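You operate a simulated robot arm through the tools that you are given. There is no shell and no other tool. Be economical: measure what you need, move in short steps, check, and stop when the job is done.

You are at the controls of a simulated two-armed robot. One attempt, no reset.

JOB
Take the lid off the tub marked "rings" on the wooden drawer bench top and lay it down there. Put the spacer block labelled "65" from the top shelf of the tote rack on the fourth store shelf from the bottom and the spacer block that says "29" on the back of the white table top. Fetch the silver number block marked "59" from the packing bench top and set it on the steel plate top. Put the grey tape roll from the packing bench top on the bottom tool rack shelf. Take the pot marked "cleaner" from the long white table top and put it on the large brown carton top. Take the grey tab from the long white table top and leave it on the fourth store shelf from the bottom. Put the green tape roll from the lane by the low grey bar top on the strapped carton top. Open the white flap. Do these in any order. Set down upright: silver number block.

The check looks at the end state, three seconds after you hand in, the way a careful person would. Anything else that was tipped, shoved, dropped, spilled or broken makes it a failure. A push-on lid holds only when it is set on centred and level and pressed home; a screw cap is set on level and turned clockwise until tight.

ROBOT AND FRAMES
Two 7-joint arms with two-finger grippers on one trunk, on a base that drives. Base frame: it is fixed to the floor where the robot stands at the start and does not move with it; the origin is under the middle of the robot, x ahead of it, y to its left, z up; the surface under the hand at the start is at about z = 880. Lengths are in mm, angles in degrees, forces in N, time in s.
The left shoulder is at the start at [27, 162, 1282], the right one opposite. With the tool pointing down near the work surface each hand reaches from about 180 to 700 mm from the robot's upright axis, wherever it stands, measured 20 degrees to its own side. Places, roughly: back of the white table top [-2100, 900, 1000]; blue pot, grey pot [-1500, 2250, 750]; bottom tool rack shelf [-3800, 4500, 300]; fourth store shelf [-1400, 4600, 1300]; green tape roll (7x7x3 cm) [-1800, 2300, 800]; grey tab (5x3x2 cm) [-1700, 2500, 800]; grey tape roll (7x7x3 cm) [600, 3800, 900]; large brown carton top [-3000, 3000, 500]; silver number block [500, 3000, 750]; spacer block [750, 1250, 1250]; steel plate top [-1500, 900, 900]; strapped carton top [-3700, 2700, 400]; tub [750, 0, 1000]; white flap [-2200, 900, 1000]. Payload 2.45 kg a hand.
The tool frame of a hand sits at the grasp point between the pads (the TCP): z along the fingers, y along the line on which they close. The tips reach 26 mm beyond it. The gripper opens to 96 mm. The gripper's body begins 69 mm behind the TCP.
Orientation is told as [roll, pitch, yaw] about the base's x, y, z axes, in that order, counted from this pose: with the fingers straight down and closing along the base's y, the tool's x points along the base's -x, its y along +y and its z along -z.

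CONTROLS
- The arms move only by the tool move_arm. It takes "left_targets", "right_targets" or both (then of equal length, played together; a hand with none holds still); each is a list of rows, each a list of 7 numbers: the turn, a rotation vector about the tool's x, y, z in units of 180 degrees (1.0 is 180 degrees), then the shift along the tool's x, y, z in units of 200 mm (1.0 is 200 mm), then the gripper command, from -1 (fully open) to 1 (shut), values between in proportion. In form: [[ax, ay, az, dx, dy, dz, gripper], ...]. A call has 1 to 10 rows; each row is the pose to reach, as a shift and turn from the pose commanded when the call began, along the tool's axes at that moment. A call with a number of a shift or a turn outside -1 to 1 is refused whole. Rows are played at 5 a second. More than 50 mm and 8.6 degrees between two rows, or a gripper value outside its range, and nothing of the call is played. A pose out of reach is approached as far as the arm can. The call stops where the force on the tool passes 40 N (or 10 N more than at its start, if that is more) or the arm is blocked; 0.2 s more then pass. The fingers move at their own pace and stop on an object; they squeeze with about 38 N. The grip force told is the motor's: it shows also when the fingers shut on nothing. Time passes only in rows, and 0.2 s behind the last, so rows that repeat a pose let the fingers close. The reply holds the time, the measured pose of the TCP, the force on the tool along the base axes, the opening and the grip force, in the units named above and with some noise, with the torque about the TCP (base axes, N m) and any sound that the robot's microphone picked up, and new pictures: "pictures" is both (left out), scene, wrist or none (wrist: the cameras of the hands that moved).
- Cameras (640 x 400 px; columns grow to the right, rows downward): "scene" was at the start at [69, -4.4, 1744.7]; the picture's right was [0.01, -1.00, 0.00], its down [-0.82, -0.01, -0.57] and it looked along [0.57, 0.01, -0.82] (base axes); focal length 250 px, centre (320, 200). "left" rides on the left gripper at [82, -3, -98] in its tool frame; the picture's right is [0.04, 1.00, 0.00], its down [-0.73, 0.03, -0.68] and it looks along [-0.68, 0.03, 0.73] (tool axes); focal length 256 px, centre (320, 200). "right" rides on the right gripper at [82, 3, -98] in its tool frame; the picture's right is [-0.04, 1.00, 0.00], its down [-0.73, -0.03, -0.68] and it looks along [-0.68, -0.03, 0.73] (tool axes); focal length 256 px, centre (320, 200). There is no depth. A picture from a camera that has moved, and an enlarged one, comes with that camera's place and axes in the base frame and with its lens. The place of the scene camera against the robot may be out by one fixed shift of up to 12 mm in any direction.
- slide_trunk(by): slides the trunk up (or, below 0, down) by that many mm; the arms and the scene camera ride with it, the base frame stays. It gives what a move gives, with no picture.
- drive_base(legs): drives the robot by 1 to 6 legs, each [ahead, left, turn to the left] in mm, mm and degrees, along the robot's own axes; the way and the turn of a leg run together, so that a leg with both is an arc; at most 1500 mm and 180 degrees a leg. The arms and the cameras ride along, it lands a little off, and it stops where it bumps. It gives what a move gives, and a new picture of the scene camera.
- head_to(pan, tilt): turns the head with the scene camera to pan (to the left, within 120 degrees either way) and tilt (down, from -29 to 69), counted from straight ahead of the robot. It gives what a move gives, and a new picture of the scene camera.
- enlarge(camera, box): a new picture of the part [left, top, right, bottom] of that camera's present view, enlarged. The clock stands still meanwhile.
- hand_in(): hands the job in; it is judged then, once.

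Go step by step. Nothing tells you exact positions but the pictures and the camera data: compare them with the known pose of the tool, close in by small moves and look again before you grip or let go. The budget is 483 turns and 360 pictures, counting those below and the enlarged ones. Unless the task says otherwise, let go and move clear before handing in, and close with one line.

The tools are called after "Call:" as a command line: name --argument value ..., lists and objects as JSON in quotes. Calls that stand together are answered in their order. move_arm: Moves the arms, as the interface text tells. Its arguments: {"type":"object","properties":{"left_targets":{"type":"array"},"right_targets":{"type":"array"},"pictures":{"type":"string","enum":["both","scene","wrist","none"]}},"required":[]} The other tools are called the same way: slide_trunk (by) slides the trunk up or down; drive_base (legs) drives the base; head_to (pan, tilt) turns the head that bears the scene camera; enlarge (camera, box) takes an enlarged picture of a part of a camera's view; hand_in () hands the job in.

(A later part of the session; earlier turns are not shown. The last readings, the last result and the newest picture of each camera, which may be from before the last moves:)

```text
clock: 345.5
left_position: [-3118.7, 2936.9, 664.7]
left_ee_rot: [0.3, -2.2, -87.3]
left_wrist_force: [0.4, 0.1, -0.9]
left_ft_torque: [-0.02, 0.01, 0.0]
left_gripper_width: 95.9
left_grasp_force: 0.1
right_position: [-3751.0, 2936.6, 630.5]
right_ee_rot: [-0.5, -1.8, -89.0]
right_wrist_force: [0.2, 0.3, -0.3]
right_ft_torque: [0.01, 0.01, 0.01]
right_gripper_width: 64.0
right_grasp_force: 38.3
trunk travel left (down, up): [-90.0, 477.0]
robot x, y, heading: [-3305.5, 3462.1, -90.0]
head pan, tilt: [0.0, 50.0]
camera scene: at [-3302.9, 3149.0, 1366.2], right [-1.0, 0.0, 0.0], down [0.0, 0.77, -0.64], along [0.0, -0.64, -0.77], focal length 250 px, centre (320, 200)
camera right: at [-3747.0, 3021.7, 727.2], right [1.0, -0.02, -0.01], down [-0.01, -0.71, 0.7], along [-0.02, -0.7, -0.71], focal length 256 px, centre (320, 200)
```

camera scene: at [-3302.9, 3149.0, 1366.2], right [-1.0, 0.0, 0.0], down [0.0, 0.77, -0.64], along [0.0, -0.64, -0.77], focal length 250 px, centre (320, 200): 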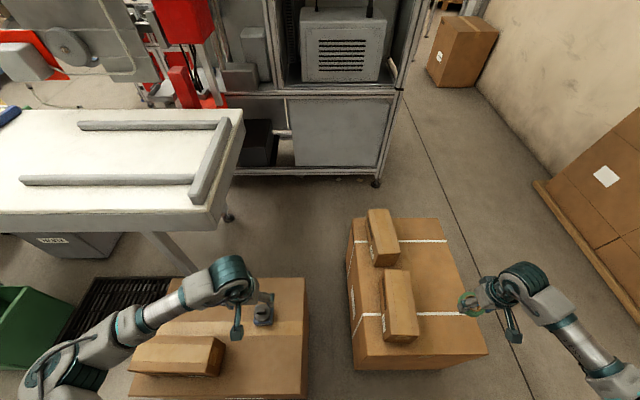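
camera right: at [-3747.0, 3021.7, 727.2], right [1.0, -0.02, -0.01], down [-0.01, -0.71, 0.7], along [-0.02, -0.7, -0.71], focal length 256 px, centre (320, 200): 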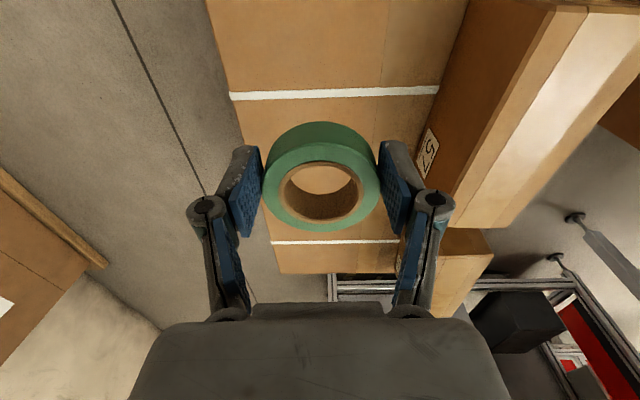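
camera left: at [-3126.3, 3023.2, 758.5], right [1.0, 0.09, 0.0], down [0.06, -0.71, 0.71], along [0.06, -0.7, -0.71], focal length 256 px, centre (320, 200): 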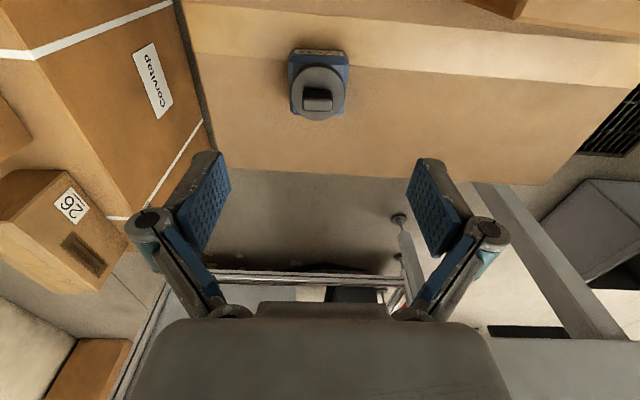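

Call:
move_arm --right_targets '[[0, 0, 0, 0.02, 0.03, 0.2, 1], [0, 0, 0, 0.04, 0.05, 0.4, 1], [0, 0, 0, 0.05, 0.05, 0.6, 1], [0, 0, 0, 0.06, 0.05, 0.75, 1], [0, 0, 0, 0.06, 0.05, 0.82, 1], [0, 0, 0, 0.06, 0.05, 0.82, 1]]' --pictures "none"

Call:
move_arm --right_targets '[[0, 0, 0, 0, 0, 0.02, 1], [0, 0, 0, 0, 0, 0.04, 1], [0, 0, 0, 0, 0, 0.06, 1], [0, 0, 0, 0, 0, 0.08, 1], [0, 0, 0, 0, 0, 0.1, 1], [0, 0, 0, 0, 0, 0.12, 1], [0, 0, 0, 0, 0, 0.14, 1]]' --pictures "wrist"

```text
clock: 346.9
left_position: [-3118.2, 2937.4, 664.4]
left_ee_rot: [0.2, -2.1, -87.4]
left_wrist_force: [0.1, 0.5, 0.1]
left_ft_torque: [0.02, -0.03, 0.0]
left_gripper_width: 95.8
left_grasp_force: 0.1
right_position: [-3742.1, 2942.5, 465.3]
right_ee_rot: [-0.4, -1.7, -89.1]
right_wrist_force: [-0.6, -0.1, -0.1]
right_ft_torque: [0.03, 0.0, -0.02]
right_gripper_width: 63.8
right_grasp_force: 38.0
trunk travel left (down, up): [-90.0, 477.0]
robot x, y, heading: [-3308.9, 3460.0, -89.9]
head pan, tilt: [0.0, 50.0]
```

```text
clock: 348.5
left_position: [-3116.6, 2936.8, 664.6]
left_ee_rot: [0.1, -2.3, -87.4]
left_wrist_force: [-0.7, 0.3, 0.2]
left_ft_torque: [-0.03, -0.03, 0.01]
left_gripper_width: 95.8
left_grasp_force: 0.2
right_position: [-3742.3, 2940.6, 442.5]
right_ee_rot: [-0.5, -2.2, -89.2]
right_wrist_force: [-2.0, -0.6, 32.7]
right_ft_torque: [-0.09, -0.16, -0.15]
right_gripper_width: 64.5
right_grasp_force: 38.4
trunk travel left (down, up): [-90.0, 477.0]
robot x, y, heading: [-3303.6, 3462.0, -90.0]
head pan, tilt: [0.0, 50.0]
camera right: at [-3738.4, 3026.7, 537.9], right [1.0, -0.03, -0.01], down [-0.01, -0.71, 0.71], along [-0.02, -0.71, -0.71], focal length 256 px, centre (320, 200)
```

right: 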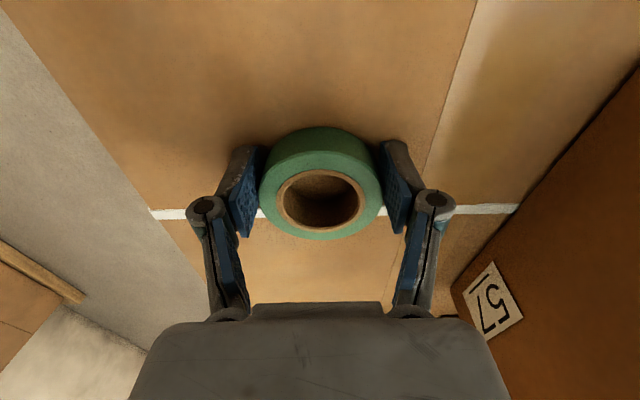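

Call:
move_arm --right_targets '[[0, 0, 0, 0, 0, -0.015, 0.2], [0, 0, 0, 0, 0, -0.015, -0.5], [0, 0, 0, 0, 0, -0.015, -0.8], [0, 0, 0, 0, 0, -0.1, -0.8], [0, 0, 0, 0, 0, -0.3, -0.8], [0, 0, 0, 0, 0, -0.5, -0.8], [0, 0, 0, 0, 0, -0.7, -0.8], [0, 0, 0, 0, 0, -0.9, -0.8]]' --pictures "wrist"

```text
clock: 350.3
left_position: [-3119.2, 2937.6, 663.2]
left_ee_rot: [0.3, -2.2, -87.4]
left_wrist_force: [-0.3, -0.7, 0.5]
left_ft_torque: [0.03, 0.01, 0.02]
left_gripper_width: 95.7
left_grasp_force: 0.1
right_position: [-3741.0, 2947.4, 618.8]
right_ee_rot: [-0.4, -1.7, -89.1]
right_wrist_force: [0.0, 0.8, 0.5]
right_ft_torque: [0.01, 0.0, 0.02]
right_gripper_width: 86.7
right_grasp_force: 0.0
trunk travel left (down, up): [-90.0, 477.0]
robot x, y, heading: [-3307.0, 3462.6, -90.0]
head pan, tilt: [0.0, 50.0]
camera right: at [-3738.3, 3032.8, 715.3], right [1.0, -0.03, -0.01], down [-0.01, -0.71, 0.7], along [-0.02, -0.7, -0.71], focal length 256 px, centre (320, 200)
```

right: 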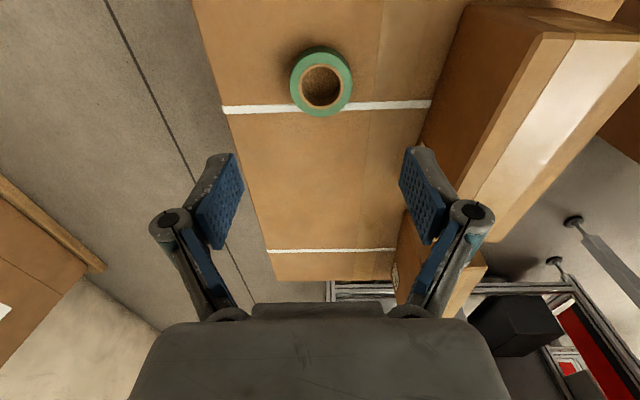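

The tape lies flat on the strapped carton. Next I'll raise the trunk, turn and drive to the packing bench for the grey tape roll and silver block.

Call:
slide_trunk --by 360

Call:
drive_base --legs '[[0, 0, 90], [1500, 0, 0], [1300, 0, 0]]'

Call:
head_to --pan 0 --tilt 30

```text
clock: 353.8
left_position: [-3121.0, 2935.6, 1021.4]
left_ee_rot: [0.2, -2.1, -87.4]
left_wrist_force: [-0.1, -0.2, -0.9]
left_ft_torque: [-0.03, 0.02, -0.01]
left_gripper_width: 95.9
left_grasp_force: 0.0
right_position: [-3741.9, 2947.6, 977.7]
right_ee_rot: [-0.4, -1.7, -89.2]
right_wrist_force: [-0.1, -0.2, 0.0]
right_ft_torque: [0.01, -0.01, -0.01]
right_gripper_width: 86.5
right_grasp_force: 0.0
trunk travel left (down, up): [-450.0, 117.0]
robot x, y, heading: [-3309.7, 3459.6, -90.1]
head pan, tilt: [0.0, 50.0]
```

```text
clock: 371.0
left_position: [-7.3, 3537.0, 1021.5]
left_ee_rot: [0.2, -2.1, 0.1]
left_wrist_force: [-0.3, 0.8, -0.4]
left_ft_torque: [-0.02, -0.03, 0.0]
left_gripper_width: 95.9
left_grasp_force: 0.1
right_position: [-47.8, 2916.3, 981.0]
right_ee_rot: [-0.7, -1.6, -1.8]
right_wrist_force: [0.9, -0.4, -0.7]
right_ft_torque: [0.02, 0.0, -0.03]
right_gripper_width: 86.6
right_grasp_force: 0.0
trunk travel left (down, up): [-450.0, 117.0]
robot x, y, heading: [-539.4, 3371.6, -2.3]
head pan, tilt: [0.0, 50.0]
camera scene: at [-465.6, 3370.6, 1751.5], right [-0.04, -1.0, 0.01], down [-0.77, 0.03, -0.64], along [0.64, -0.03, -0.77], focal length 250 px, centre (320, 200)
```

scene: 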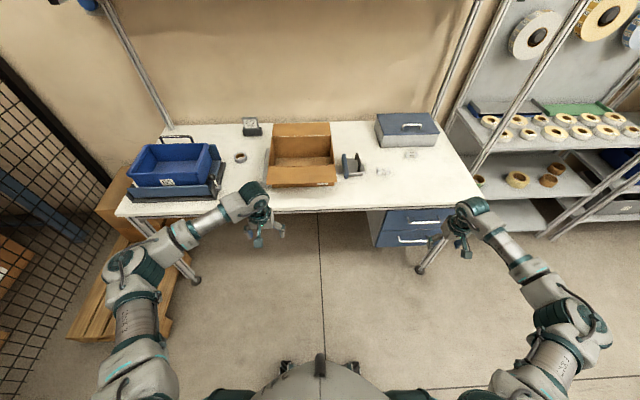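

```text
clock: 371.8
left_position: [-8.9, 3539.0, 1023.9]
left_ee_rot: [0.2, -2.2, 0.0]
left_wrist_force: [0.3, 0.7, -0.1]
left_ft_torque: [-0.05, -0.01, -0.02]
left_gripper_width: 95.9
left_grasp_force: 0.1
right_position: [-49.6, 2918.9, 982.3]
right_ee_rot: [-0.6, -1.9, -1.7]
right_wrist_force: [0.2, 0.2, -0.4]
right_ft_torque: [-0.04, 0.01, -0.01]
right_gripper_width: 86.0
right_grasp_force: 0.0
trunk travel left (down, up): [-450.0, 117.0]
robot x, y, heading: [-537.8, 3374.2, -2.3]
head pan, tilt: [0.0, 30.0]
camera scene: at [-451.2, 3373.8, 1780.9], right [-0.04, -1.0, 0.01], down [-0.5, 0.02, -0.86], along [0.86, -0.04, -0.5], focal length 250 px, centre (320, 200)
```

scene: 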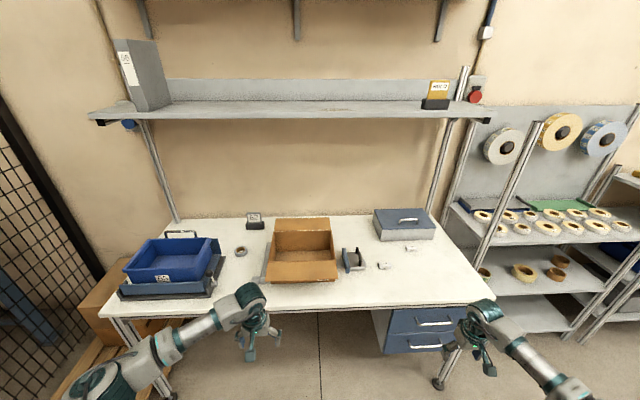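

Call:
enlarge --camera "scene" --box '[210, 190, 450, 300]'

```text
2.67 times, centred on (330, 245) of scene
camera zoom: at [-451.2, 3373.8, 1780.9], right [-0.04, -1.0, 0.01], down [-0.5, 0.02, -0.86], along [0.86, -0.04, -0.5], focal length 666 px, centre (293, 80)
```

zoom: 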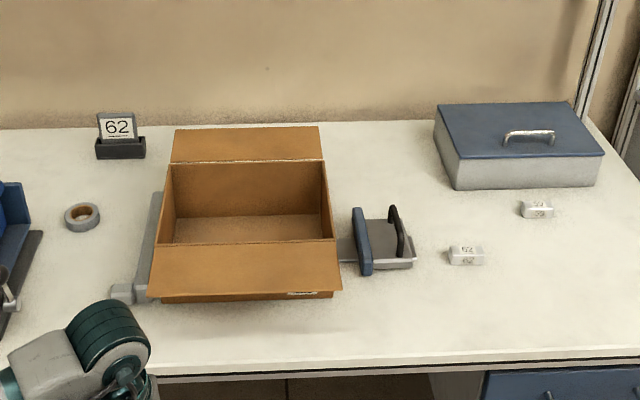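

Call:
enlarge --camera "scene" --box '[370, 240, 426, 275]'

```text
11.43 times, centred on (398, 258) of scene
camera zoom: at [-451.2, 3373.8, 1780.9], right [-0.04, -1.0, 0.01], down [-0.5, 0.02, -0.86], along [0.86, -0.04, -0.5], focal length 2853 px, centre (-571, -457)
```

zoom: 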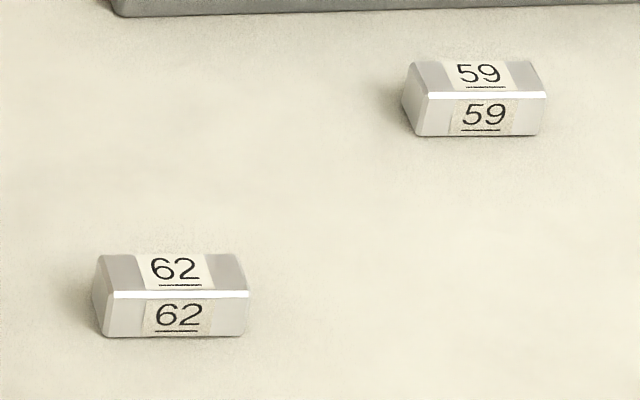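

Block "59" is the farther silver one near [575, 2820]; the grey tape roll is near [585, 3750]. I'll raise the hands a little and drive in to pick the tape with the left hand first.

Call:
move_arm --left_targets '[[0, 0, 0, 0.1, 0, -0.2, -1], [0, 0, 0, 0.2, 0, -0.4, -1], [0, 0, 0, 0.3, 0, -0.6, -1]]' --right_targets '[[0, 0, 0, 0.1, 0, -0.2, -1], [0, 0, 0, 0.2, 0.1, -0.4, -1], [0, 0, 0, 0.3, 0.2, -0.6, -1]]' --pictures "none"

Call:
drive_base --legs '[[200, 190, 2.3], [230, 0, 0]]'

Call:
move_arm --left_targets '[[0, 0, 0, 0, 0, 0, -1], [0, 0, 0, 0, 0, 0, -1], [0, 0, 0, 0, 0, 0, -1], [0, 0, 0, 0, 0, 0, -1], [0, 0, 0, 0, 0, 0, -1], [0, 0, 0, 0, 0, 0, -1], [0, 0, 0, 0, 0, 0, -1]]' --pictures "wrist"

```text
clock: 372.6
left_position: [-75.9, 3538.9, 1142.4]
left_ee_rot: [-0.1, -2.3, 0.1]
left_wrist_force: [0.3, 1.2, 0.3]
left_ft_torque: [-0.05, 0.02, 0.02]
left_gripper_width: 95.9
left_grasp_force: 0.1
right_position: [-112.2, 2962.2, 1099.9]
right_ee_rot: [-0.6, -1.9, -1.6]
right_wrist_force: [0.2, 0.1, -0.9]
right_ft_torque: [-0.03, -0.02, 0.06]
right_gripper_width: 95.8
right_grasp_force: 0.0
trunk travel left (down, up): [-450.0, 117.0]
robot x, y, heading: [-538.6, 3370.2, -2.5]
head pan, tilt: [0.0, 30.0]
```

```text
clock: 375.8
left_position: [344.9, 3721.2, 1143.7]
left_ee_rot: [0.8, -2.4, 2.1]
left_wrist_force: [0.2, -0.1, 0.6]
left_ft_torque: [0.03, 0.02, 0.01]
left_gripper_width: 95.9
left_grasp_force: 0.1
right_position: [329.9, 3144.2, 1094.5]
right_ee_rot: [0.1, -2.0, 0.4]
right_wrist_force: [-0.4, -0.2, -0.3]
right_ft_torque: [0.05, 0.03, 0.03]
right_gripper_width: 95.8
right_grasp_force: 0.1
trunk travel left (down, up): [-450.0, 117.0]
robot x, y, heading: [-113.3, 3554.7, -0.2]
head pan, tilt: [0.0, 30.0]
camera scene: at [-28.8, 3530.4, 1781.2], right [-0.01, -1.0, -0.01], down [-0.5, 0.01, -0.87], along [0.87, 0.0, -0.5], focal length 250 px, centre (320, 200)
```

scene: 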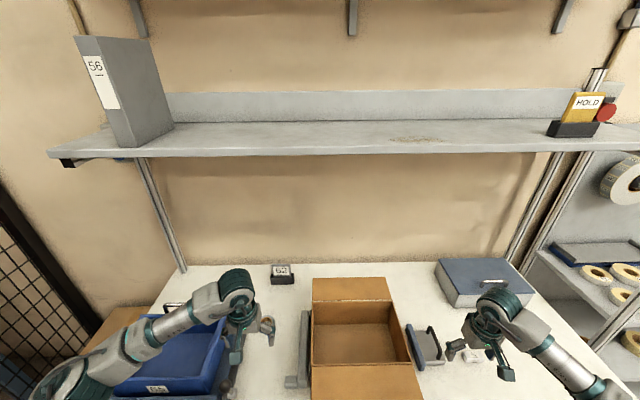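

```text
clock: 377.4
left_position: [345.1, 3730.1, 1143.6]
left_ee_rot: [0.2, -2.4, 2.2]
left_wrist_force: [0.3, -0.8, 0.0]
left_ft_torque: [-0.01, 0.0, 0.01]
left_gripper_width: 95.7
left_grasp_force: 0.0
right_position: [329.3, 3152.7, 1098.6]
right_ee_rot: [-0.3, -2.0, 0.5]
right_wrist_force: [0.0, 0.3, -0.2]
right_ft_torque: [-0.03, 0.0, -0.01]
right_gripper_width: 95.6
right_grasp_force: 0.0
trunk travel left (down, up): [-450.0, 117.0]
robot x, y, heading: [-109.6, 3552.0, -0.7]
head pan, tilt: [0.0, 30.0]
camera left: at [259.7, 3723.9, 1237.2], right [-0.08, 1.0, 0.0], down [0.7, 0.05, 0.71], along [0.71, 0.06, -0.7], focal length 256 px, centre (320, 200)
```

left: 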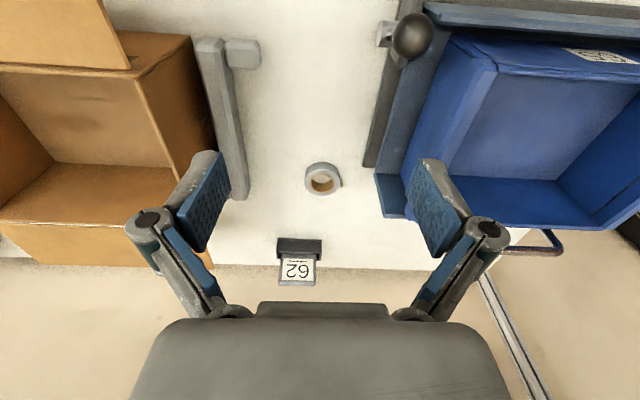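

Call:
move_arm --left_targets '[[0, 0, 0, -0.16, 0.015, 0.1, -1], [0, 0, 0, -0.32, 0.03, 0.2, -1], [0, 0, 0, -0.48, 0.045, 0.3, -1], [0, 0, 0, -0.64, 0.06, 0.4, -1], [0, 0, 0, -0.8, 0.075, 0.5, -1], [0, 0, 0, -0.93, 0.09, 0.6, -1], [0, 0, 0, -0.93, 0.09, 0.6, -1]]' --pictures "wrist"

```text
clock: 379.0
left_position: [534.4, 3758.6, 1031.3]
left_ee_rot: [0.2, -2.5, 2.1]
left_wrist_force: [-0.1, -0.8, 0.4]
left_ft_torque: [-0.03, 0.0, -0.01]
left_gripper_width: 95.9
left_grasp_force: 0.0
right_position: [329.5, 3156.7, 1098.9]
right_ee_rot: [-0.4, -2.0, 0.5]
right_wrist_force: [-0.3, -0.4, 0.4]
right_ft_torque: [0.01, 0.0, 0.05]
right_gripper_width: 96.2
right_grasp_force: 0.0
trunk travel left (down, up): [-450.0, 117.0]
robot x, y, heading: [-114.9, 3551.1, -0.3]
head pan, tilt: [0.0, 30.0]
camera left: at [448.8, 3752.2, 1125.8], right [-0.08, 1.0, 0.0], down [0.7, 0.05, 0.71], along [0.71, 0.06, -0.7], focal length 256 px, centre (320, 200)
```

left: 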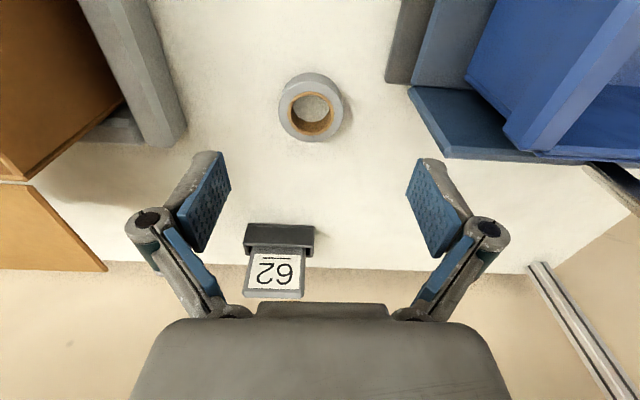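

Call:
move_arm --left_targets '[[0, 0, 0, -0.06, -0.01, 0.17, -1], [0, 0, 0, -0.12, -0.02, 0.34, -1], [0, 0, 0, -0.19, -0.03, 0.5, -1], [0, 0, 0, -0.19, -0.03, 0.62, -1], [0, 0, 0, -0.19, -0.03, 0.62, -1]]' --pictures "wrist"

```text
clock: 380.2
left_position: [570.0, 3753.0, 925.0]
left_ee_rot: [0.2, -2.5, 2.1]
left_wrist_force: [0.0, 0.3, -0.9]
left_ft_torque: [-0.02, 0.03, -0.01]
left_gripper_width: 96.0
left_grasp_force: 0.0
left hand out of reach, approached as far as the arm can: row 3, 4, 5
right_position: [329.5, 3155.4, 1097.5]
right_ee_rot: [-0.4, -1.9, 0.2]
right_wrist_force: [-0.6, 0.5, -0.1]
right_ft_torque: [-0.01, -0.01, 0.03]
right_gripper_width: 96.0
right_grasp_force: 0.1
trunk travel left (down, up): [-450.0, 117.0]
robot x, y, heading: [-111.9, 3552.8, -0.5]
head pan, tilt: [0.0, 30.0]
camera left: at [484.3, 3748.0, 1019.5], right [-0.08, 1.0, 0.0], down [0.7, 0.05, 0.71], along [0.71, 0.06, -0.71], focal length 256 px, centre (320, 200)
```

left: 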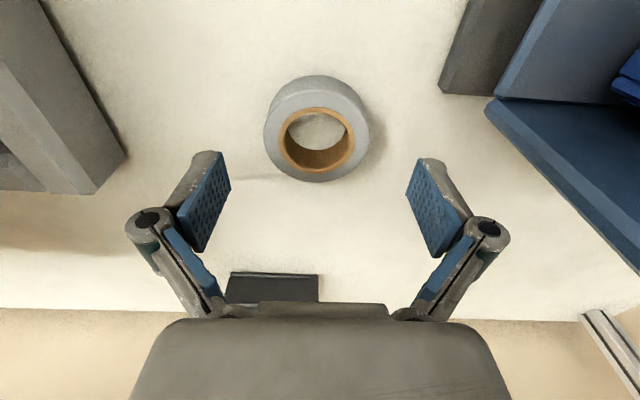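

Call:
drive_base --legs '[[50, 0, 0]]'

Call:
move_arm --left_targets '[[0, 0, 0, 0.12, 0, 0.04, -1], [0, 0, 0, 0.22, 0, 0.08, -1], [0, 0, 0, 0.22, 0, 0.15, -1], [0, 0, 0, 0.22, 0, 0.15, -1]]' --pictures "wrist"

```text
clock: 381.2
left_position: [613.9, 3753.2, 930.2]
left_ee_rot: [0.2, -2.7, 2.2]
left_wrist_force: [-1.2, -0.1, 0.9]
left_ft_torque: [-0.04, -0.07, 0.04]
left_gripper_width: 96.0
left_grasp_force: 0.1
right_position: [372.6, 3155.3, 1101.2]
right_ee_rot: [-0.4, -2.3, 0.4]
right_wrist_force: [0.7, -0.8, 0.4]
right_ft_torque: [0.02, -0.04, 0.0]
right_gripper_width: 96.1
right_grasp_force: 0.0
trunk travel left (down, up): [-450.0, 117.0]
robot x, y, heading: [-62.3, 3555.8, -0.1]
head pan, tilt: [0.0, 30.0]
camera scene: at [14.9, 3546.0, 1781.7], right [-0.01, -1.0, 0.0], down [-0.5, 0.0, -0.87], along [0.87, 0.0, -0.5], focal length 250 px, centre (320, 200)
```

scene: 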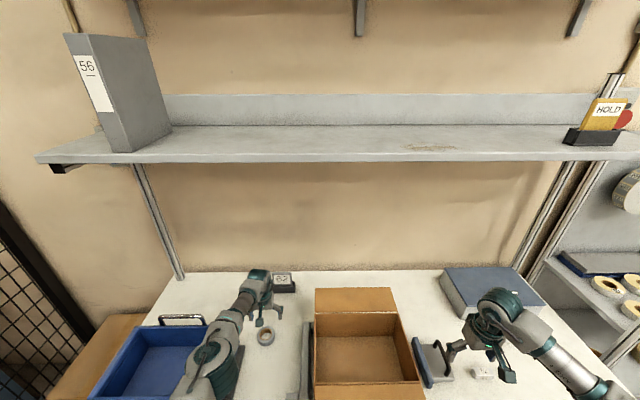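

```text
clock: 382.2
left_position: [575.2, 3751.2, 895.6]
left_ee_rot: [0.3, -2.5, 2.2]
left_wrist_force: [0.1, 0.0, 0.5]
left_ft_torque: [-0.03, 0.03, -0.02]
left_gripper_width: 96.0
left_grasp_force: 0.1
right_position: [377.1, 3151.6, 1099.8]
right_ee_rot: [-0.2, -2.2, 0.4]
right_wrist_force: [1.1, -1.3, -0.3]
right_ft_torque: [-0.02, -0.01, 0.01]
right_gripper_width: 95.9
right_grasp_force: 0.1
trunk travel left (down, up): [-450.0, 117.0]
robot x, y, heading: [-59.5, 3554.3, -0.2]
head pan, tilt: [0.0, 30.0]
camera left: at [488.9, 3744.3, 990.6], right [-0.08, 1.0, 0.0], down [0.7, 0.05, 0.71], along [0.71, 0.06, -0.7], focal length 256 px, centre (320, 200)
```

left: 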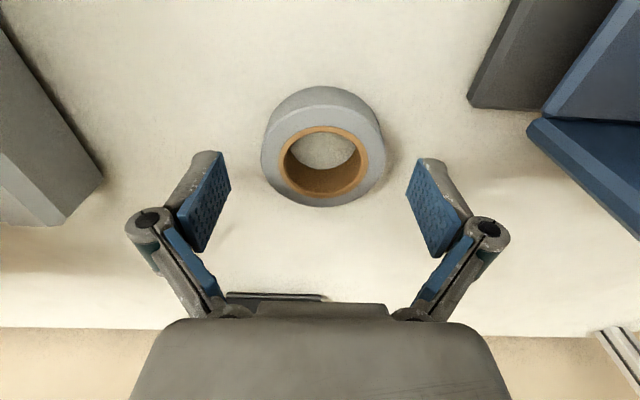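

Call:
move_arm --left_targets '[[0, 0, 0, 0, 0.01, 0.05, -1], [0, 0, 0, 0, 0.015, 0.1, -1], [0, 0, 0, 0, 0.015, 0.13, -1], [0, 0, 0, 0, 0.015, 0.13, 0], [0, 0, 0, 0, 0.015, 0.13, 1], [0, 0, 0, 0, 0.015, 0.13, 1]]' --pictures "none"

Call:
move_arm --left_targets '[[0, 0, 0, 0, 0, -0.05, 1], [0, 0, 0, 0, 0, -0.2, 1], [0, 0, 0, 0, 0, -0.4, 1], [0, 0, 0, 0.15, 0, -0.55, 1], [0, 0, 0, 0.35, 0, -0.7, 1], [0, 0, 0, 0.55, 0, -0.8, 1]]' --pictures "wrist"

```text
clock: 383.3
left_position: [579.1, 3750.3, 880.7]
left_ee_rot: [-0.2, -3.5, 2.0]
left_wrist_force: [-16.6, -4.8, 35.3]
left_ft_torque: [1.1, 0.88, 0.67]
left_gripper_width: 64.0
left_grasp_force: 37.7
right_position: [373.2, 3152.1, 1100.4]
right_ee_rot: [-0.4, -2.4, 0.3]
right_wrist_force: [0.2, -0.1, -0.1]
right_ft_torque: [-0.02, 0.02, -0.02]
right_gripper_width: 95.9
right_grasp_force: 0.1
trunk travel left (down, up): [-450.0, 117.0]
robot x, y, heading: [-59.9, 3553.1, -0.1]
head pan, tilt: [0.0, 30.0]
stopped in row 5 (left hand): the force on the tool passed its limit at 45 N (the readings are from after the stop); the commanded pose is now the measured one
```

```text
clock: 384.7
left_position: [457.3, 3752.8, 1032.8]
left_ee_rot: [-0.3, -3.4, 2.2]
left_wrist_force: [-0.3, -0.3, -0.2]
left_ft_torque: [-0.02, 0.04, -0.02]
left_gripper_width: 64.1
left_grasp_force: 38.1
right_position: [374.6, 3156.7, 1102.7]
right_ee_rot: [-0.6, -2.1, 0.4]
right_wrist_force: [0.0, 0.8, 0.9]
right_ft_torque: [-0.03, 0.02, -0.01]
right_gripper_width: 95.9
right_grasp_force: 0.1
trunk travel left (down, up): [-450.0, 117.0]
robot x, y, heading: [-61.6, 3555.6, -0.5]
head pan, tilt: [0.0, 30.0]
camera left: at [370.0, 3747.6, 1125.3], right [-0.08, 1.0, -0.01], down [0.69, 0.06, 0.72], along [0.72, 0.05, -0.69], focal length 256 px, centre (320, 200)
```

left: 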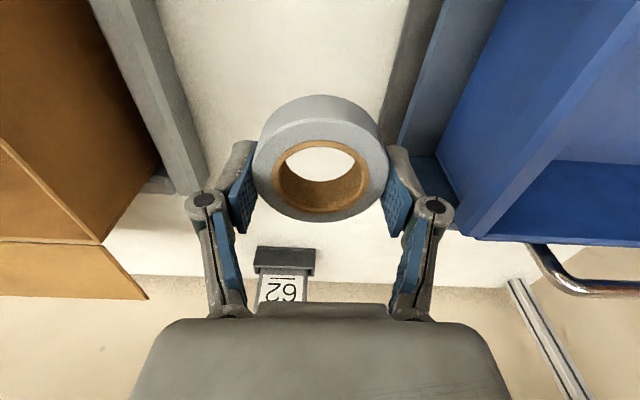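

Grey tape held. Backing off, sidestepping and coming in again for block 59 with the right hand.

Call:
move_arm --left_targets '[[0, 0, 0, 0.15, 0, -0.15, 1], [0, 0, 0, 0.3, 0, -0.3, 1], [0, 0, 0, 0.45, 0, -0.4, 1]]' --pictures "none"

Call:
drive_base --legs '[[-250, 0, 0], [0, -530, 0.4], [245, 0, 0]]'

Call:
move_arm --right_targets '[[0, 0, 0, 0, 0, 0, -1], [0, 0, 0, 0, 0, 0, -1], [0, 0, 0, 0, 0, 0, -1], [0, 0, 0, 0, 0, 0, -1], [0, 0, 0, 0, 0, 0, -1], [0, 0, 0, 0, 0, 0, -1], [0, 0, 0, 0, 0, 0, -1]]' --pictures "wrist"

```text
clock: 385.5
left_position: [367.1, 3748.4, 1105.1]
left_ee_rot: [-0.1, -3.3, 2.2]
left_wrist_force: [-0.1, 1.0, 0.0]
left_ft_torque: [0.03, 0.0, 0.0]
left_gripper_width: 64.0
left_grasp_force: 38.0
right_position: [374.9, 3154.3, 1101.0]
right_ee_rot: [-0.4, -2.2, 0.3]
right_wrist_force: [0.0, 0.1, 0.3]
right_ft_torque: [-0.03, -0.02, -0.04]
right_gripper_width: 96.0
right_grasp_force: 0.1
trunk travel left (down, up): [-450.0, 117.0]
robot x, y, heading: [-65.5, 3554.0, -0.4]
head pan, tilt: [0.0, 30.0]
```

```text
clock: 391.4
left_position: [351.0, 3221.3, 1105.6]
left_ee_rot: [0.1, -3.5, 2.9]
left_wrist_force: [0.0, 0.1, -0.5]
left_ft_torque: [0.04, -0.02, 0.0]
left_gripper_width: 63.9
left_grasp_force: 37.9
right_position: [367.3, 2629.0, 1098.5]
right_ee_rot: [-0.2, -2.0, 1.1]
right_wrist_force: [-0.8, -0.7, -0.8]
right_ft_torque: [0.08, -0.05, 0.0]
right_gripper_width: 96.1
right_grasp_force: 0.1
trunk travel left (down, up): [-450.0, 117.0]
robot x, y, heading: [-75.6, 3030.8, 0.4]
head pan, tilt: [0.0, 30.0]
camera scene: at [10.8, 3012.3, 1781.2], right [0.01, -1.0, -0.01], down [-0.5, 0.0, -0.87], along [0.87, 0.01, -0.5], focal length 250 px, centre (320, 200)
```

scene: 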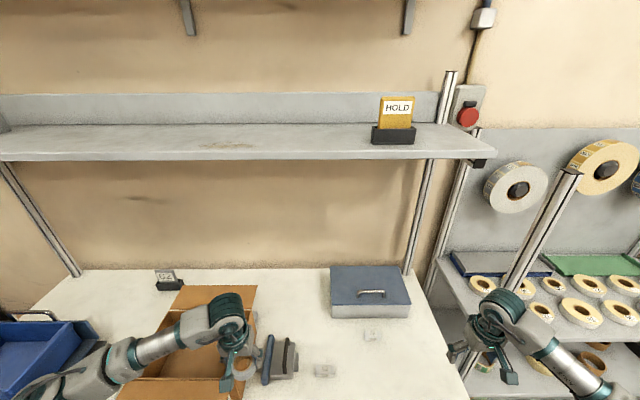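

```text
clock: 393.0
left_position: [351.1, 3235.1, 1104.6]
left_ee_rot: [-0.4, -3.5, 2.8]
left_wrist_force: [-1.1, 0.0, -1.7]
left_ft_torque: [-0.02, 0.03, 0.02]
left_gripper_width: 63.8
left_grasp_force: 37.9
right_position: [367.5, 2641.5, 1103.0]
right_ee_rot: [-0.9, -2.1, 1.1]
right_wrist_force: [0.6, -0.1, -0.4]
right_ft_torque: [0.0, -0.01, 0.04]
right_gripper_width: 96.0
right_grasp_force: 0.0
trunk travel left (down, up): [-450.0, 117.0]
robot x, y, heading: [-72.8, 3028.6, 0.4]
head pan, tilt: [0.0, 30.0]
camera right: at [282.4, 2644.4, 1198.7], right [0.02, 1.0, -0.01], down [0.71, -0.01, 0.71], along [0.71, -0.02, -0.71], focal length 256 px, centre (320, 200)
```

right: 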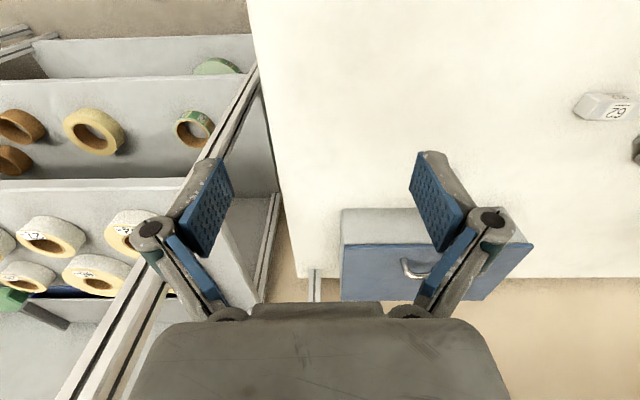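

Call:
move_arm --right_targets '[[0, 0, 0, -0.14, 0.16, 0.05, -1], [0, 0, 0, -0.28, 0.32, 0.1, -1], [0, 0, 0, -0.42, 0.48, 0.15, -1], [0, 0, 0, -0.56, 0.64, 0.2, -1], [0, 0, 0, -0.7, 0.8, 0.25, -1], [0, 0, 0, -0.86, 0.95, 0.3, -1], [0, 0, 0, -0.86, 0.95, 0.35, -1], [0, 0, 0, -0.86, 0.95, 0.35, -1], [0, 0, 0, -0.86, 0.95, 0.35, -1]]' --pictures "wrist"

```text
clock: 395.0
left_position: [352.1, 3229.3, 1107.1]
left_ee_rot: [-0.3, -3.5, 2.8]
left_wrist_force: [0.5, 0.2, -0.4]
left_ft_torque: [0.01, 0.02, 0.0]
left_gripper_width: 64.0
left_grasp_force: 38.2
right_position: [538.5, 2826.2, 1036.1]
right_ee_rot: [-0.6, -2.1, 1.1]
right_wrist_force: [-0.8, 0.3, 0.2]
right_ft_torque: [-0.02, 0.03, -0.03]
right_gripper_width: 95.9
right_grasp_force: 0.1
trunk travel left (down, up): [-450.0, 117.0]
robot x, y, heading: [-72.2, 3026.5, -0.1]
head pan, tilt: [0.0, 30.0]
camera right: at [453.9, 2830.4, 1132.1], right [0.02, 1.0, -0.01], down [0.71, -0.01, 0.71], along [0.71, -0.02, -0.71], focal length 256 px, centre (320, 200)
```

right: 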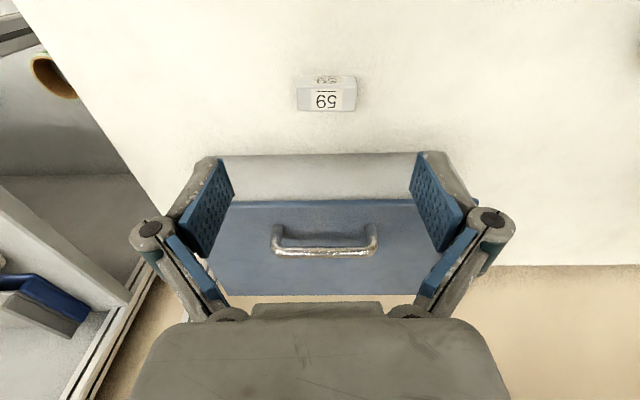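

Call:
move_arm --right_targets '[[0, 0.004, 0, -0.05, 0.01, 0.15, -1], [0, 0.008, 0, -0.1, 0.02, 0.3, -1], [0, 0.0117, 0, -0.145, 0.03, 0.45, -1], [0, 0.0117, 0, -0.145, 0.03, 0.6, -1], [0, 0.0117, 0, -0.145, 0.03, 0.6, -1]]' --pictures "wrist"

```text
clock: 396.2
left_position: [350.8, 3228.3, 1106.4]
left_ee_rot: [-0.1, -3.5, 2.8]
left_wrist_force: [0.8, -0.6, -0.4]
left_ft_torque: [-0.01, 0.0, -0.02]
left_gripper_width: 64.1
left_grasp_force: 37.6
right_position: [572.6, 2834.0, 917.1]
right_ee_rot: [-0.5, -0.1, 1.0]
right_wrist_force: [-1.6, -0.1, 0.6]
right_ft_torque: [-0.01, -0.02, 0.01]
right_gripper_width: 96.0
right_grasp_force: 0.0
trunk travel left (down, up): [-450.0, 117.0]
robot x, y, heading: [-73.6, 3026.7, 0.4]
head pan, tilt: [0.0, 30.0]
camera right: at [490.9, 2837.8, 1015.8], right [0.02, 1.0, -0.01], down [0.73, -0.01, 0.68], along [0.68, -0.02, -0.73], focal length 256 px, centre (320, 200)
```

right: 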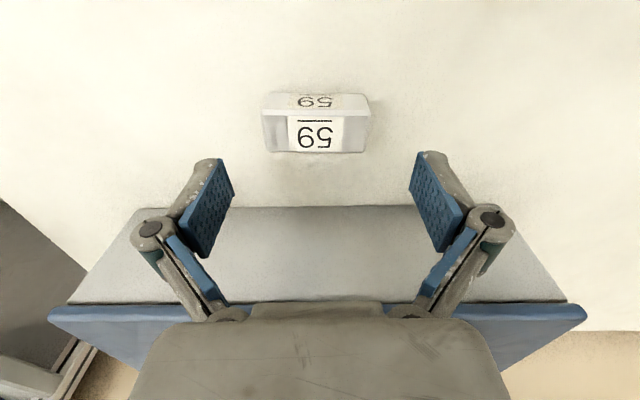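

Call:
move_arm --right_targets '[[0, 0, 0, 0.04, -0.01, 0.05, -1], [0, 0, 0, 0.04, -0.01, 0.12, -1], [0, 0, 0, 0.04, -0.01, 0.175, -1], [0, 0, 0, 0.04, -0.01, 0.175, 0], [0, 0, 0, 0.04, -0.01, 0.175, 1], [0, 0, 0, 0.04, -0.01, 0.175, 1]]' --pictures "wrist"

```text
clock: 397.6
left_position: [350.3, 3228.0, 1105.5]
left_ee_rot: [-0.2, -3.5, 2.8]
left_wrist_force: [-0.2, 0.3, -0.1]
left_ft_torque: [0.02, -0.04, 0.02]
left_gripper_width: 64.2
left_grasp_force: 37.4
right_position: [564.5, 2833.9, 882.9]
right_ee_rot: [-0.5, -0.3, 1.0]
right_wrist_force: [0.9, 1.1, 10.7]
right_ft_torque: [0.43, 0.06, -0.08]
right_gripper_width: 58.7
right_grasp_force: 38.3
trunk travel left (down, up): [-450.0, 117.0]
robot x, y, heading: [-73.7, 3032.2, 0.4]
head pan, tilt: [0.0, 30.0]
camera right: at [482.9, 2835.8, 981.6], right [0.02, 1.0, -0.01], down [0.73, -0.01, 0.68], along [0.68, -0.02, -0.73], focal length 256 px, centre (320, 200)
```

right: 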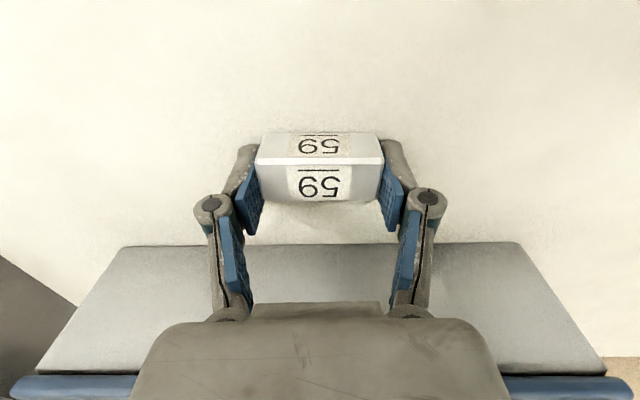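

Block 59 gripped. Lifting, then driving to the steel plate.

Call:
move_arm --right_targets '[[0, 0, 0, 0, 0, -0.05, 1], [0, 0, 0, 0, 0, -0.2, 1], [0, 0, 0, 0.05, 0, -0.4, 1], [0, 0, 0, 0.2, 0, -0.6, 1], [0, 0, 0, 0.4, 0, -0.75, 1], [0, 0, 0, 0.6, 0, -0.85, 1]]' --pictures "none"

Call:
drive_base --legs '[[-420, 0, 0], [0, 0, -90], [1500, 0, 0], [0, 0, -90], [800, 0, 0], [0, 0, 90]]'

Call:
head_to --pan -10 --tilt 50

```text
clock: 399.0
left_position: [349.9, 3227.6, 1105.6]
left_ee_rot: [-0.1, -3.6, 2.8]
left_wrist_force: [0.0, -0.3, -0.6]
left_ft_torque: [0.02, -0.01, -0.01]
left_gripper_width: 64.0
left_grasp_force: 38.2
right_position: [441.7, 2831.6, 1053.7]
right_ee_rot: [-0.5, -0.1, 1.0]
right_wrist_force: [0.0, 0.3, -0.2]
right_ft_torque: [-0.02, -0.05, -0.01]
right_gripper_width: 58.4
right_grasp_force: 38.2
trunk travel left (down, up): [-450.0, 117.0]
robot x, y, heading: [-75.1, 3030.9, 0.3]
head pan, tilt: [0.0, 30.0]
```

```text
clock: 423.9
left_position: [-1056.2, 1116.9, 1106.2]
left_ee_rot: [-0.1, -3.5, -85.0]
left_wrist_force: [-0.6, -0.4, -0.7]
left_ft_torque: [0.0, -0.01, 0.0]
left_gripper_width: 64.1
left_grasp_force: 37.9
right_position: [-1447.3, 1008.1, 1053.5]
right_ee_rot: [-0.5, 0.0, -86.5]
right_wrist_force: [0.3, 0.7, -1.7]
right_ft_torque: [0.0, 0.0, 0.0]
right_gripper_width: 58.2
right_grasp_force: 38.1
trunk travel left (down, up): [-450.0, 117.0]
robot x, y, heading: [-1273.4, 1533.5, -87.3]
head pan, tilt: [0.0, 30.0]
camera scene: at [-1263.6, 1444.2, 1781.0], right [-1.0, -0.05, 0.0], down [-0.02, 0.5, -0.86], along [0.04, -0.86, -0.5], focal length 250 px, centre (320, 200)
```

scene: 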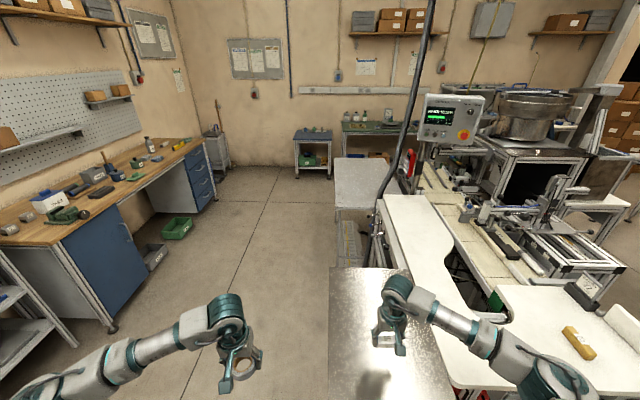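

```text
clock: 424.8
left_position: [-1056.1, 1119.8, 1106.8]
left_ee_rot: [-0.1, -3.6, -84.9]
left_wrist_force: [-0.3, 0.3, -1.0]
left_ft_torque: [0.04, 0.03, -0.02]
left_gripper_width: 64.5
left_grasp_force: 37.7
right_position: [-1447.1, 1011.6, 1055.0]
right_ee_rot: [-0.5, -0.2, -86.6]
right_wrist_force: [0.3, 0.2, -1.3]
right_ft_torque: [-0.03, -0.02, -0.03]
right_gripper_width: 58.3
right_grasp_force: 38.4
trunk travel left (down, up): [-450.0, 117.0]
robot x, y, heading: [-1272.2, 1531.5, -87.2]
head pan, tilt: [-10.0, 50.0]
camera scene: at [-1277.3, 1458.7, 1751.6], right [-0.99, 0.13, 0.0], down [0.1, 0.76, -0.64], along [-0.08, -0.64, -0.77], focal length 250 px, centre (320, 200)
```

scene: 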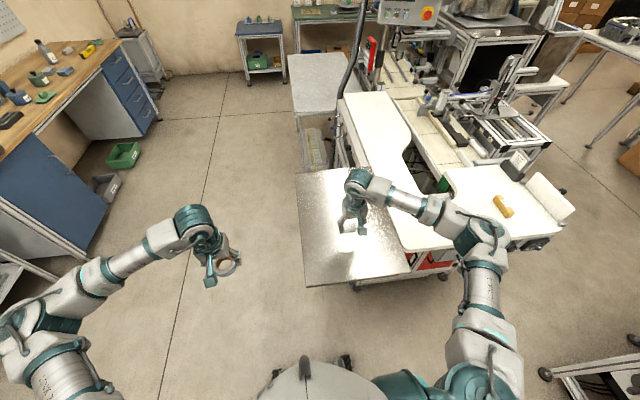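

Call:
move_arm --right_targets '[[0, 0, 0, -0.1, 0, 0.12, 1], [0, 0, 0, -0.2, 0, 0.24, 1], [0, 0, 0, -0.25, 0, 0.34, 1], [0, 0, 0, -0.25, 0, 0.34, 1], [0, 0, 0, -0.25, 0, 0.34, 1]]' --pictures "wrist"

```text
clock: 426.0
left_position: [-1055.6, 1120.4, 1107.1]
left_ee_rot: [-0.1, -3.7, -84.9]
left_wrist_force: [0.3, -0.2, 0.7]
left_ft_torque: [0.01, 0.01, -0.03]
left_gripper_width: 64.1
left_grasp_force: 38.0
right_position: [-1444.7, 962.5, 987.4]
right_ee_rot: [-0.5, -0.2, -86.6]
right_wrist_force: [-0.3, 0.6, -0.6]
right_ft_torque: [0.01, 0.0, -0.01]
right_gripper_width: 58.1
right_grasp_force: 38.5
trunk travel left (down, up): [-450.0, 117.0]
robot x, y, heading: [-1275.6, 1533.3, -87.1]
head pan, tilt: [-10.0, 50.0]
camera right: at [-1444.5, 1044.4, 1086.2], right [1.0, 0.02, -0.01], down [0.02, -0.73, 0.68], along [0.01, -0.68, -0.73], focal length 256 px, centre (320, 200)
```

right: 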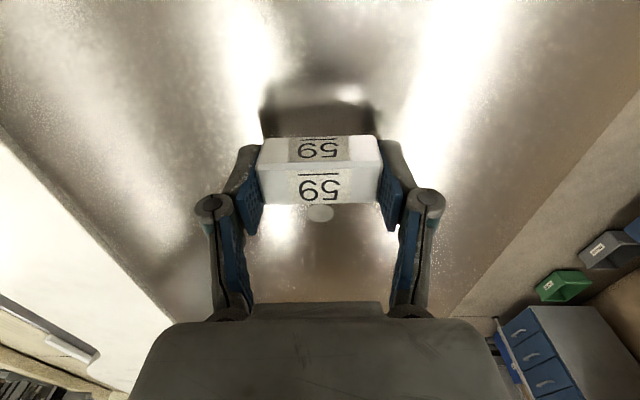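

Call:
enlarge --camera "right" --box '[220, 60, 420, 260]'

Call:
enlarge --camera "scene" --box '[290, 150, 450, 300]'

```text
2.00 times, centred on (320, 160) of right
camera zoom: at [-1444.5, 1044.4, 1086.2], right [1.0, 0.02, -0.01], down [0.02, -0.73, 0.68], along [0.01, -0.68, -0.73], focal length 512 px, centre (320, 280)
```

zoom: 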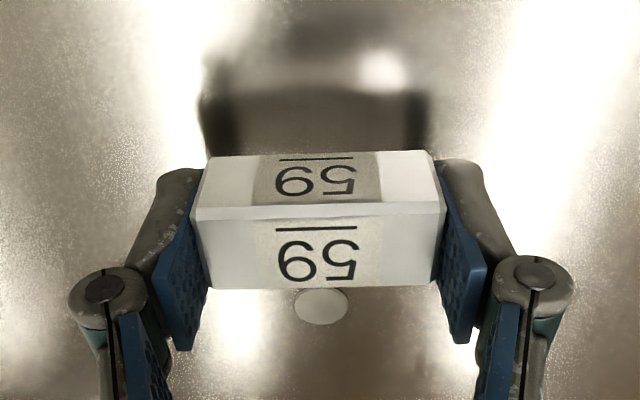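

```text
2.67 times, centred on (370, 225) of scene
camera zoom: at [-1276.9, 1458.0, 1751.5], right [-0.99, 0.13, 0.0], down [0.1, 0.76, -0.64], along [-0.08, -0.63, -0.77], focal length 666 px, centre (187, 133)
```

zoom: 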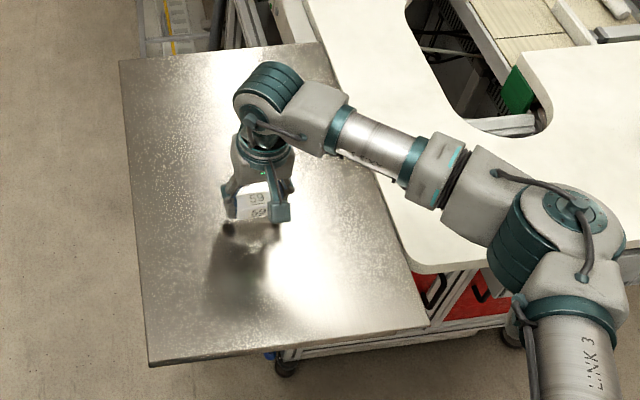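

Call:
move_arm --right_targets '[[0, 0, 0, 0, 0, 0.04, 1], [0, 0, 0, 0, 0, 0.08, 1], [0, 0, 0, 0, 0, 0.12, 1], [0, 0, 0, 0, 0, 0.15, 1], [0, 0, 0, 0, 0, 0.18, 1]]' --pictures "none"

Call:
move_arm --right_targets '[[0, 0, 0, 0, 0, 0.025, 1], [0, 0, 0, 0, 0, 0.05, 1], [0, 0, 0, 0, 0, 0.075, 1], [0, 0, 0, 0, 0, 0.1, 1], [0, 0, 0, 0, 0, 0.125, 1], [0, 0, 0, 0, 0, 0.15, 1], [0, 0, 0, 0, 0, 0.175, 1], [0, 0, 0, 0, 0, 0.2, 1]]' --pictures "none"

```text
clock: 427.0
left_position: [-1055.7, 1123.2, 1108.1]
left_ee_rot: [-0.2, -3.8, -85.0]
left_wrist_force: [0.6, 0.7, 0.0]
left_ft_torque: [0.03, 0.0, 0.01]
left_gripper_width: 64.1
left_grasp_force: 38.0
right_position: [-1444.3, 960.6, 968.6]
right_ee_rot: [-0.1, -1.0, -86.6]
right_wrist_force: [-2.4, 8.6, 19.5]
right_ft_torque: [0.49, -0.05, 0.17]
right_gripper_width: 58.5
right_grasp_force: 38.4
trunk travel left (down, up): [-450.0, 117.0]
robot x, y, heading: [-1272.8, 1531.9, -87.3]
head pan, tilt: [-10.0, 50.0]
stopped in row 5 (right hand): the force on the tool passed its limit at 47 N (the readings are from after the stop); the commanded pose is now the measured one
```

```text
clock: 427.5
left_position: [-1056.3, 1124.3, 1109.4]
left_ee_rot: [-0.2, -3.9, -84.9]
left_wrist_force: [0.0, -0.5, -1.1]
left_ft_torque: [0.05, -0.03, -0.02]
left_gripper_width: 64.1
left_grasp_force: 38.4
right_position: [-1444.9, 957.7, 968.1]
right_ee_rot: [0.0, -1.7, -86.8]
right_wrist_force: [-0.6, 9.6, 21.4]
right_ft_torque: [0.55, 0.2, 0.02]
right_gripper_width: 58.1
right_grasp_force: 37.8
trunk travel left (down, up): [-450.0, 117.0]
robot x, y, heading: [-1271.1, 1537.2, -87.4]
head pan, tilt: [-10.0, 50.0]
stopped in row 2 (right hand): the force on the tool passed its limit at 46 N (the readings are from after the stop); the commanded pose is now the measured one
```

Block is on the plate. Releasing and lifting.

Call:
move_arm --right_targets '[[0, 0.004, 0, 0, 0, -0.01, 1], [0, 0.006, 0, 0, 0, -0.012, 0], [0, 0.006, 0, 0, 0, -0.012, -0.8], [0, 0.006, 0, 0, 0, -0.012, -1], [0, 0.006, 0, 0, 0, -0.15, -1], [0, 0.006, 0, 0, 0, -0.35, -1], [0, 0.006, 0, 0, 0, -0.55, -1], [0, 0.006, 0, 0, 0, -0.75, -1]]' --pictures "wrist"

```text
clock: 429.3
left_position: [-1057.0, 1123.2, 1110.6]
left_ee_rot: [-0.3, -3.9, -85.0]
left_wrist_force: [-0.8, 0.4, -0.9]
left_ft_torque: [-0.02, 0.01, 0.02]
left_gripper_width: 63.9
left_grasp_force: 38.0
right_position: [-1446.9, 961.7, 1117.3]
right_ee_rot: [-0.1, -0.5, -86.9]
right_wrist_force: [-0.8, -0.3, -0.3]
right_ft_torque: [-0.01, -0.01, 0.01]
right_gripper_width: 96.1
right_grasp_force: 0.1
trunk travel left (down, up): [-450.0, 117.0]
robot x, y, heading: [-1276.3, 1528.4, -87.2]
head pan, tilt: [-10.0, 50.0]
camera right: at [-1447.2, 1044.6, 1216.3], right [1.0, 0.02, 0.0], down [0.01, -0.73, 0.69], along [0.01, -0.69, -0.73], focal length 256 px, centre (320, 200)
```

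right: 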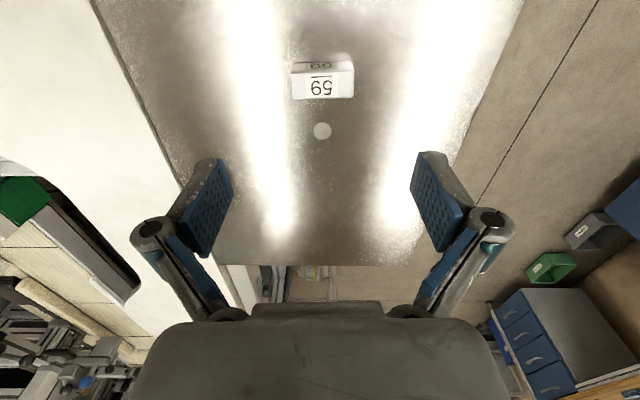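

Block 59 stands upright on the plate. Last: carry the grey tape to the tool rack.

Call:
drive_base --legs '[[0, 0, 87.2], [800, 0, 0], [0, 0, 90], [1000, 0, 0], [930, 0, 0], [0, 0, 90]]'

```text
clock: 454.5
left_position: [-972.3, 3250.5, 1109.7]
left_ee_rot: [-0.2, -4.0, -170.7]
left_wrist_force: [-0.7, 0.4, -1.1]
left_ft_torque: [0.06, -0.02, -0.01]
left_gripper_width: 63.9
left_grasp_force: 38.2
right_position: [-1164.3, 3626.0, 1117.4]
right_ee_rot: [-0.1, -0.5, -172.5]
right_wrist_force: [0.2, 0.0, 0.9]
right_ft_torque: [-0.02, 0.01, -0.04]
right_gripper_width: 95.7
right_grasp_force: 0.0
trunk travel left (down, up): [-450.0, 117.0]
robot x, y, heading: [-577.5, 3494.7, -173.1]
head pan, tilt: [-10.0, 50.0]
camera scene: at [-644.2, 3494.3, 1751.5], right [0.05, 1.0, 0.0], down [0.77, -0.04, -0.64], along [-0.64, 0.03, -0.77], focal length 250 px, centre (320, 200)
```

scene: 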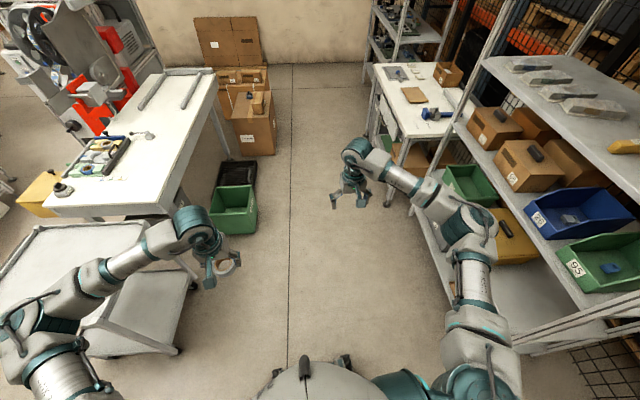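

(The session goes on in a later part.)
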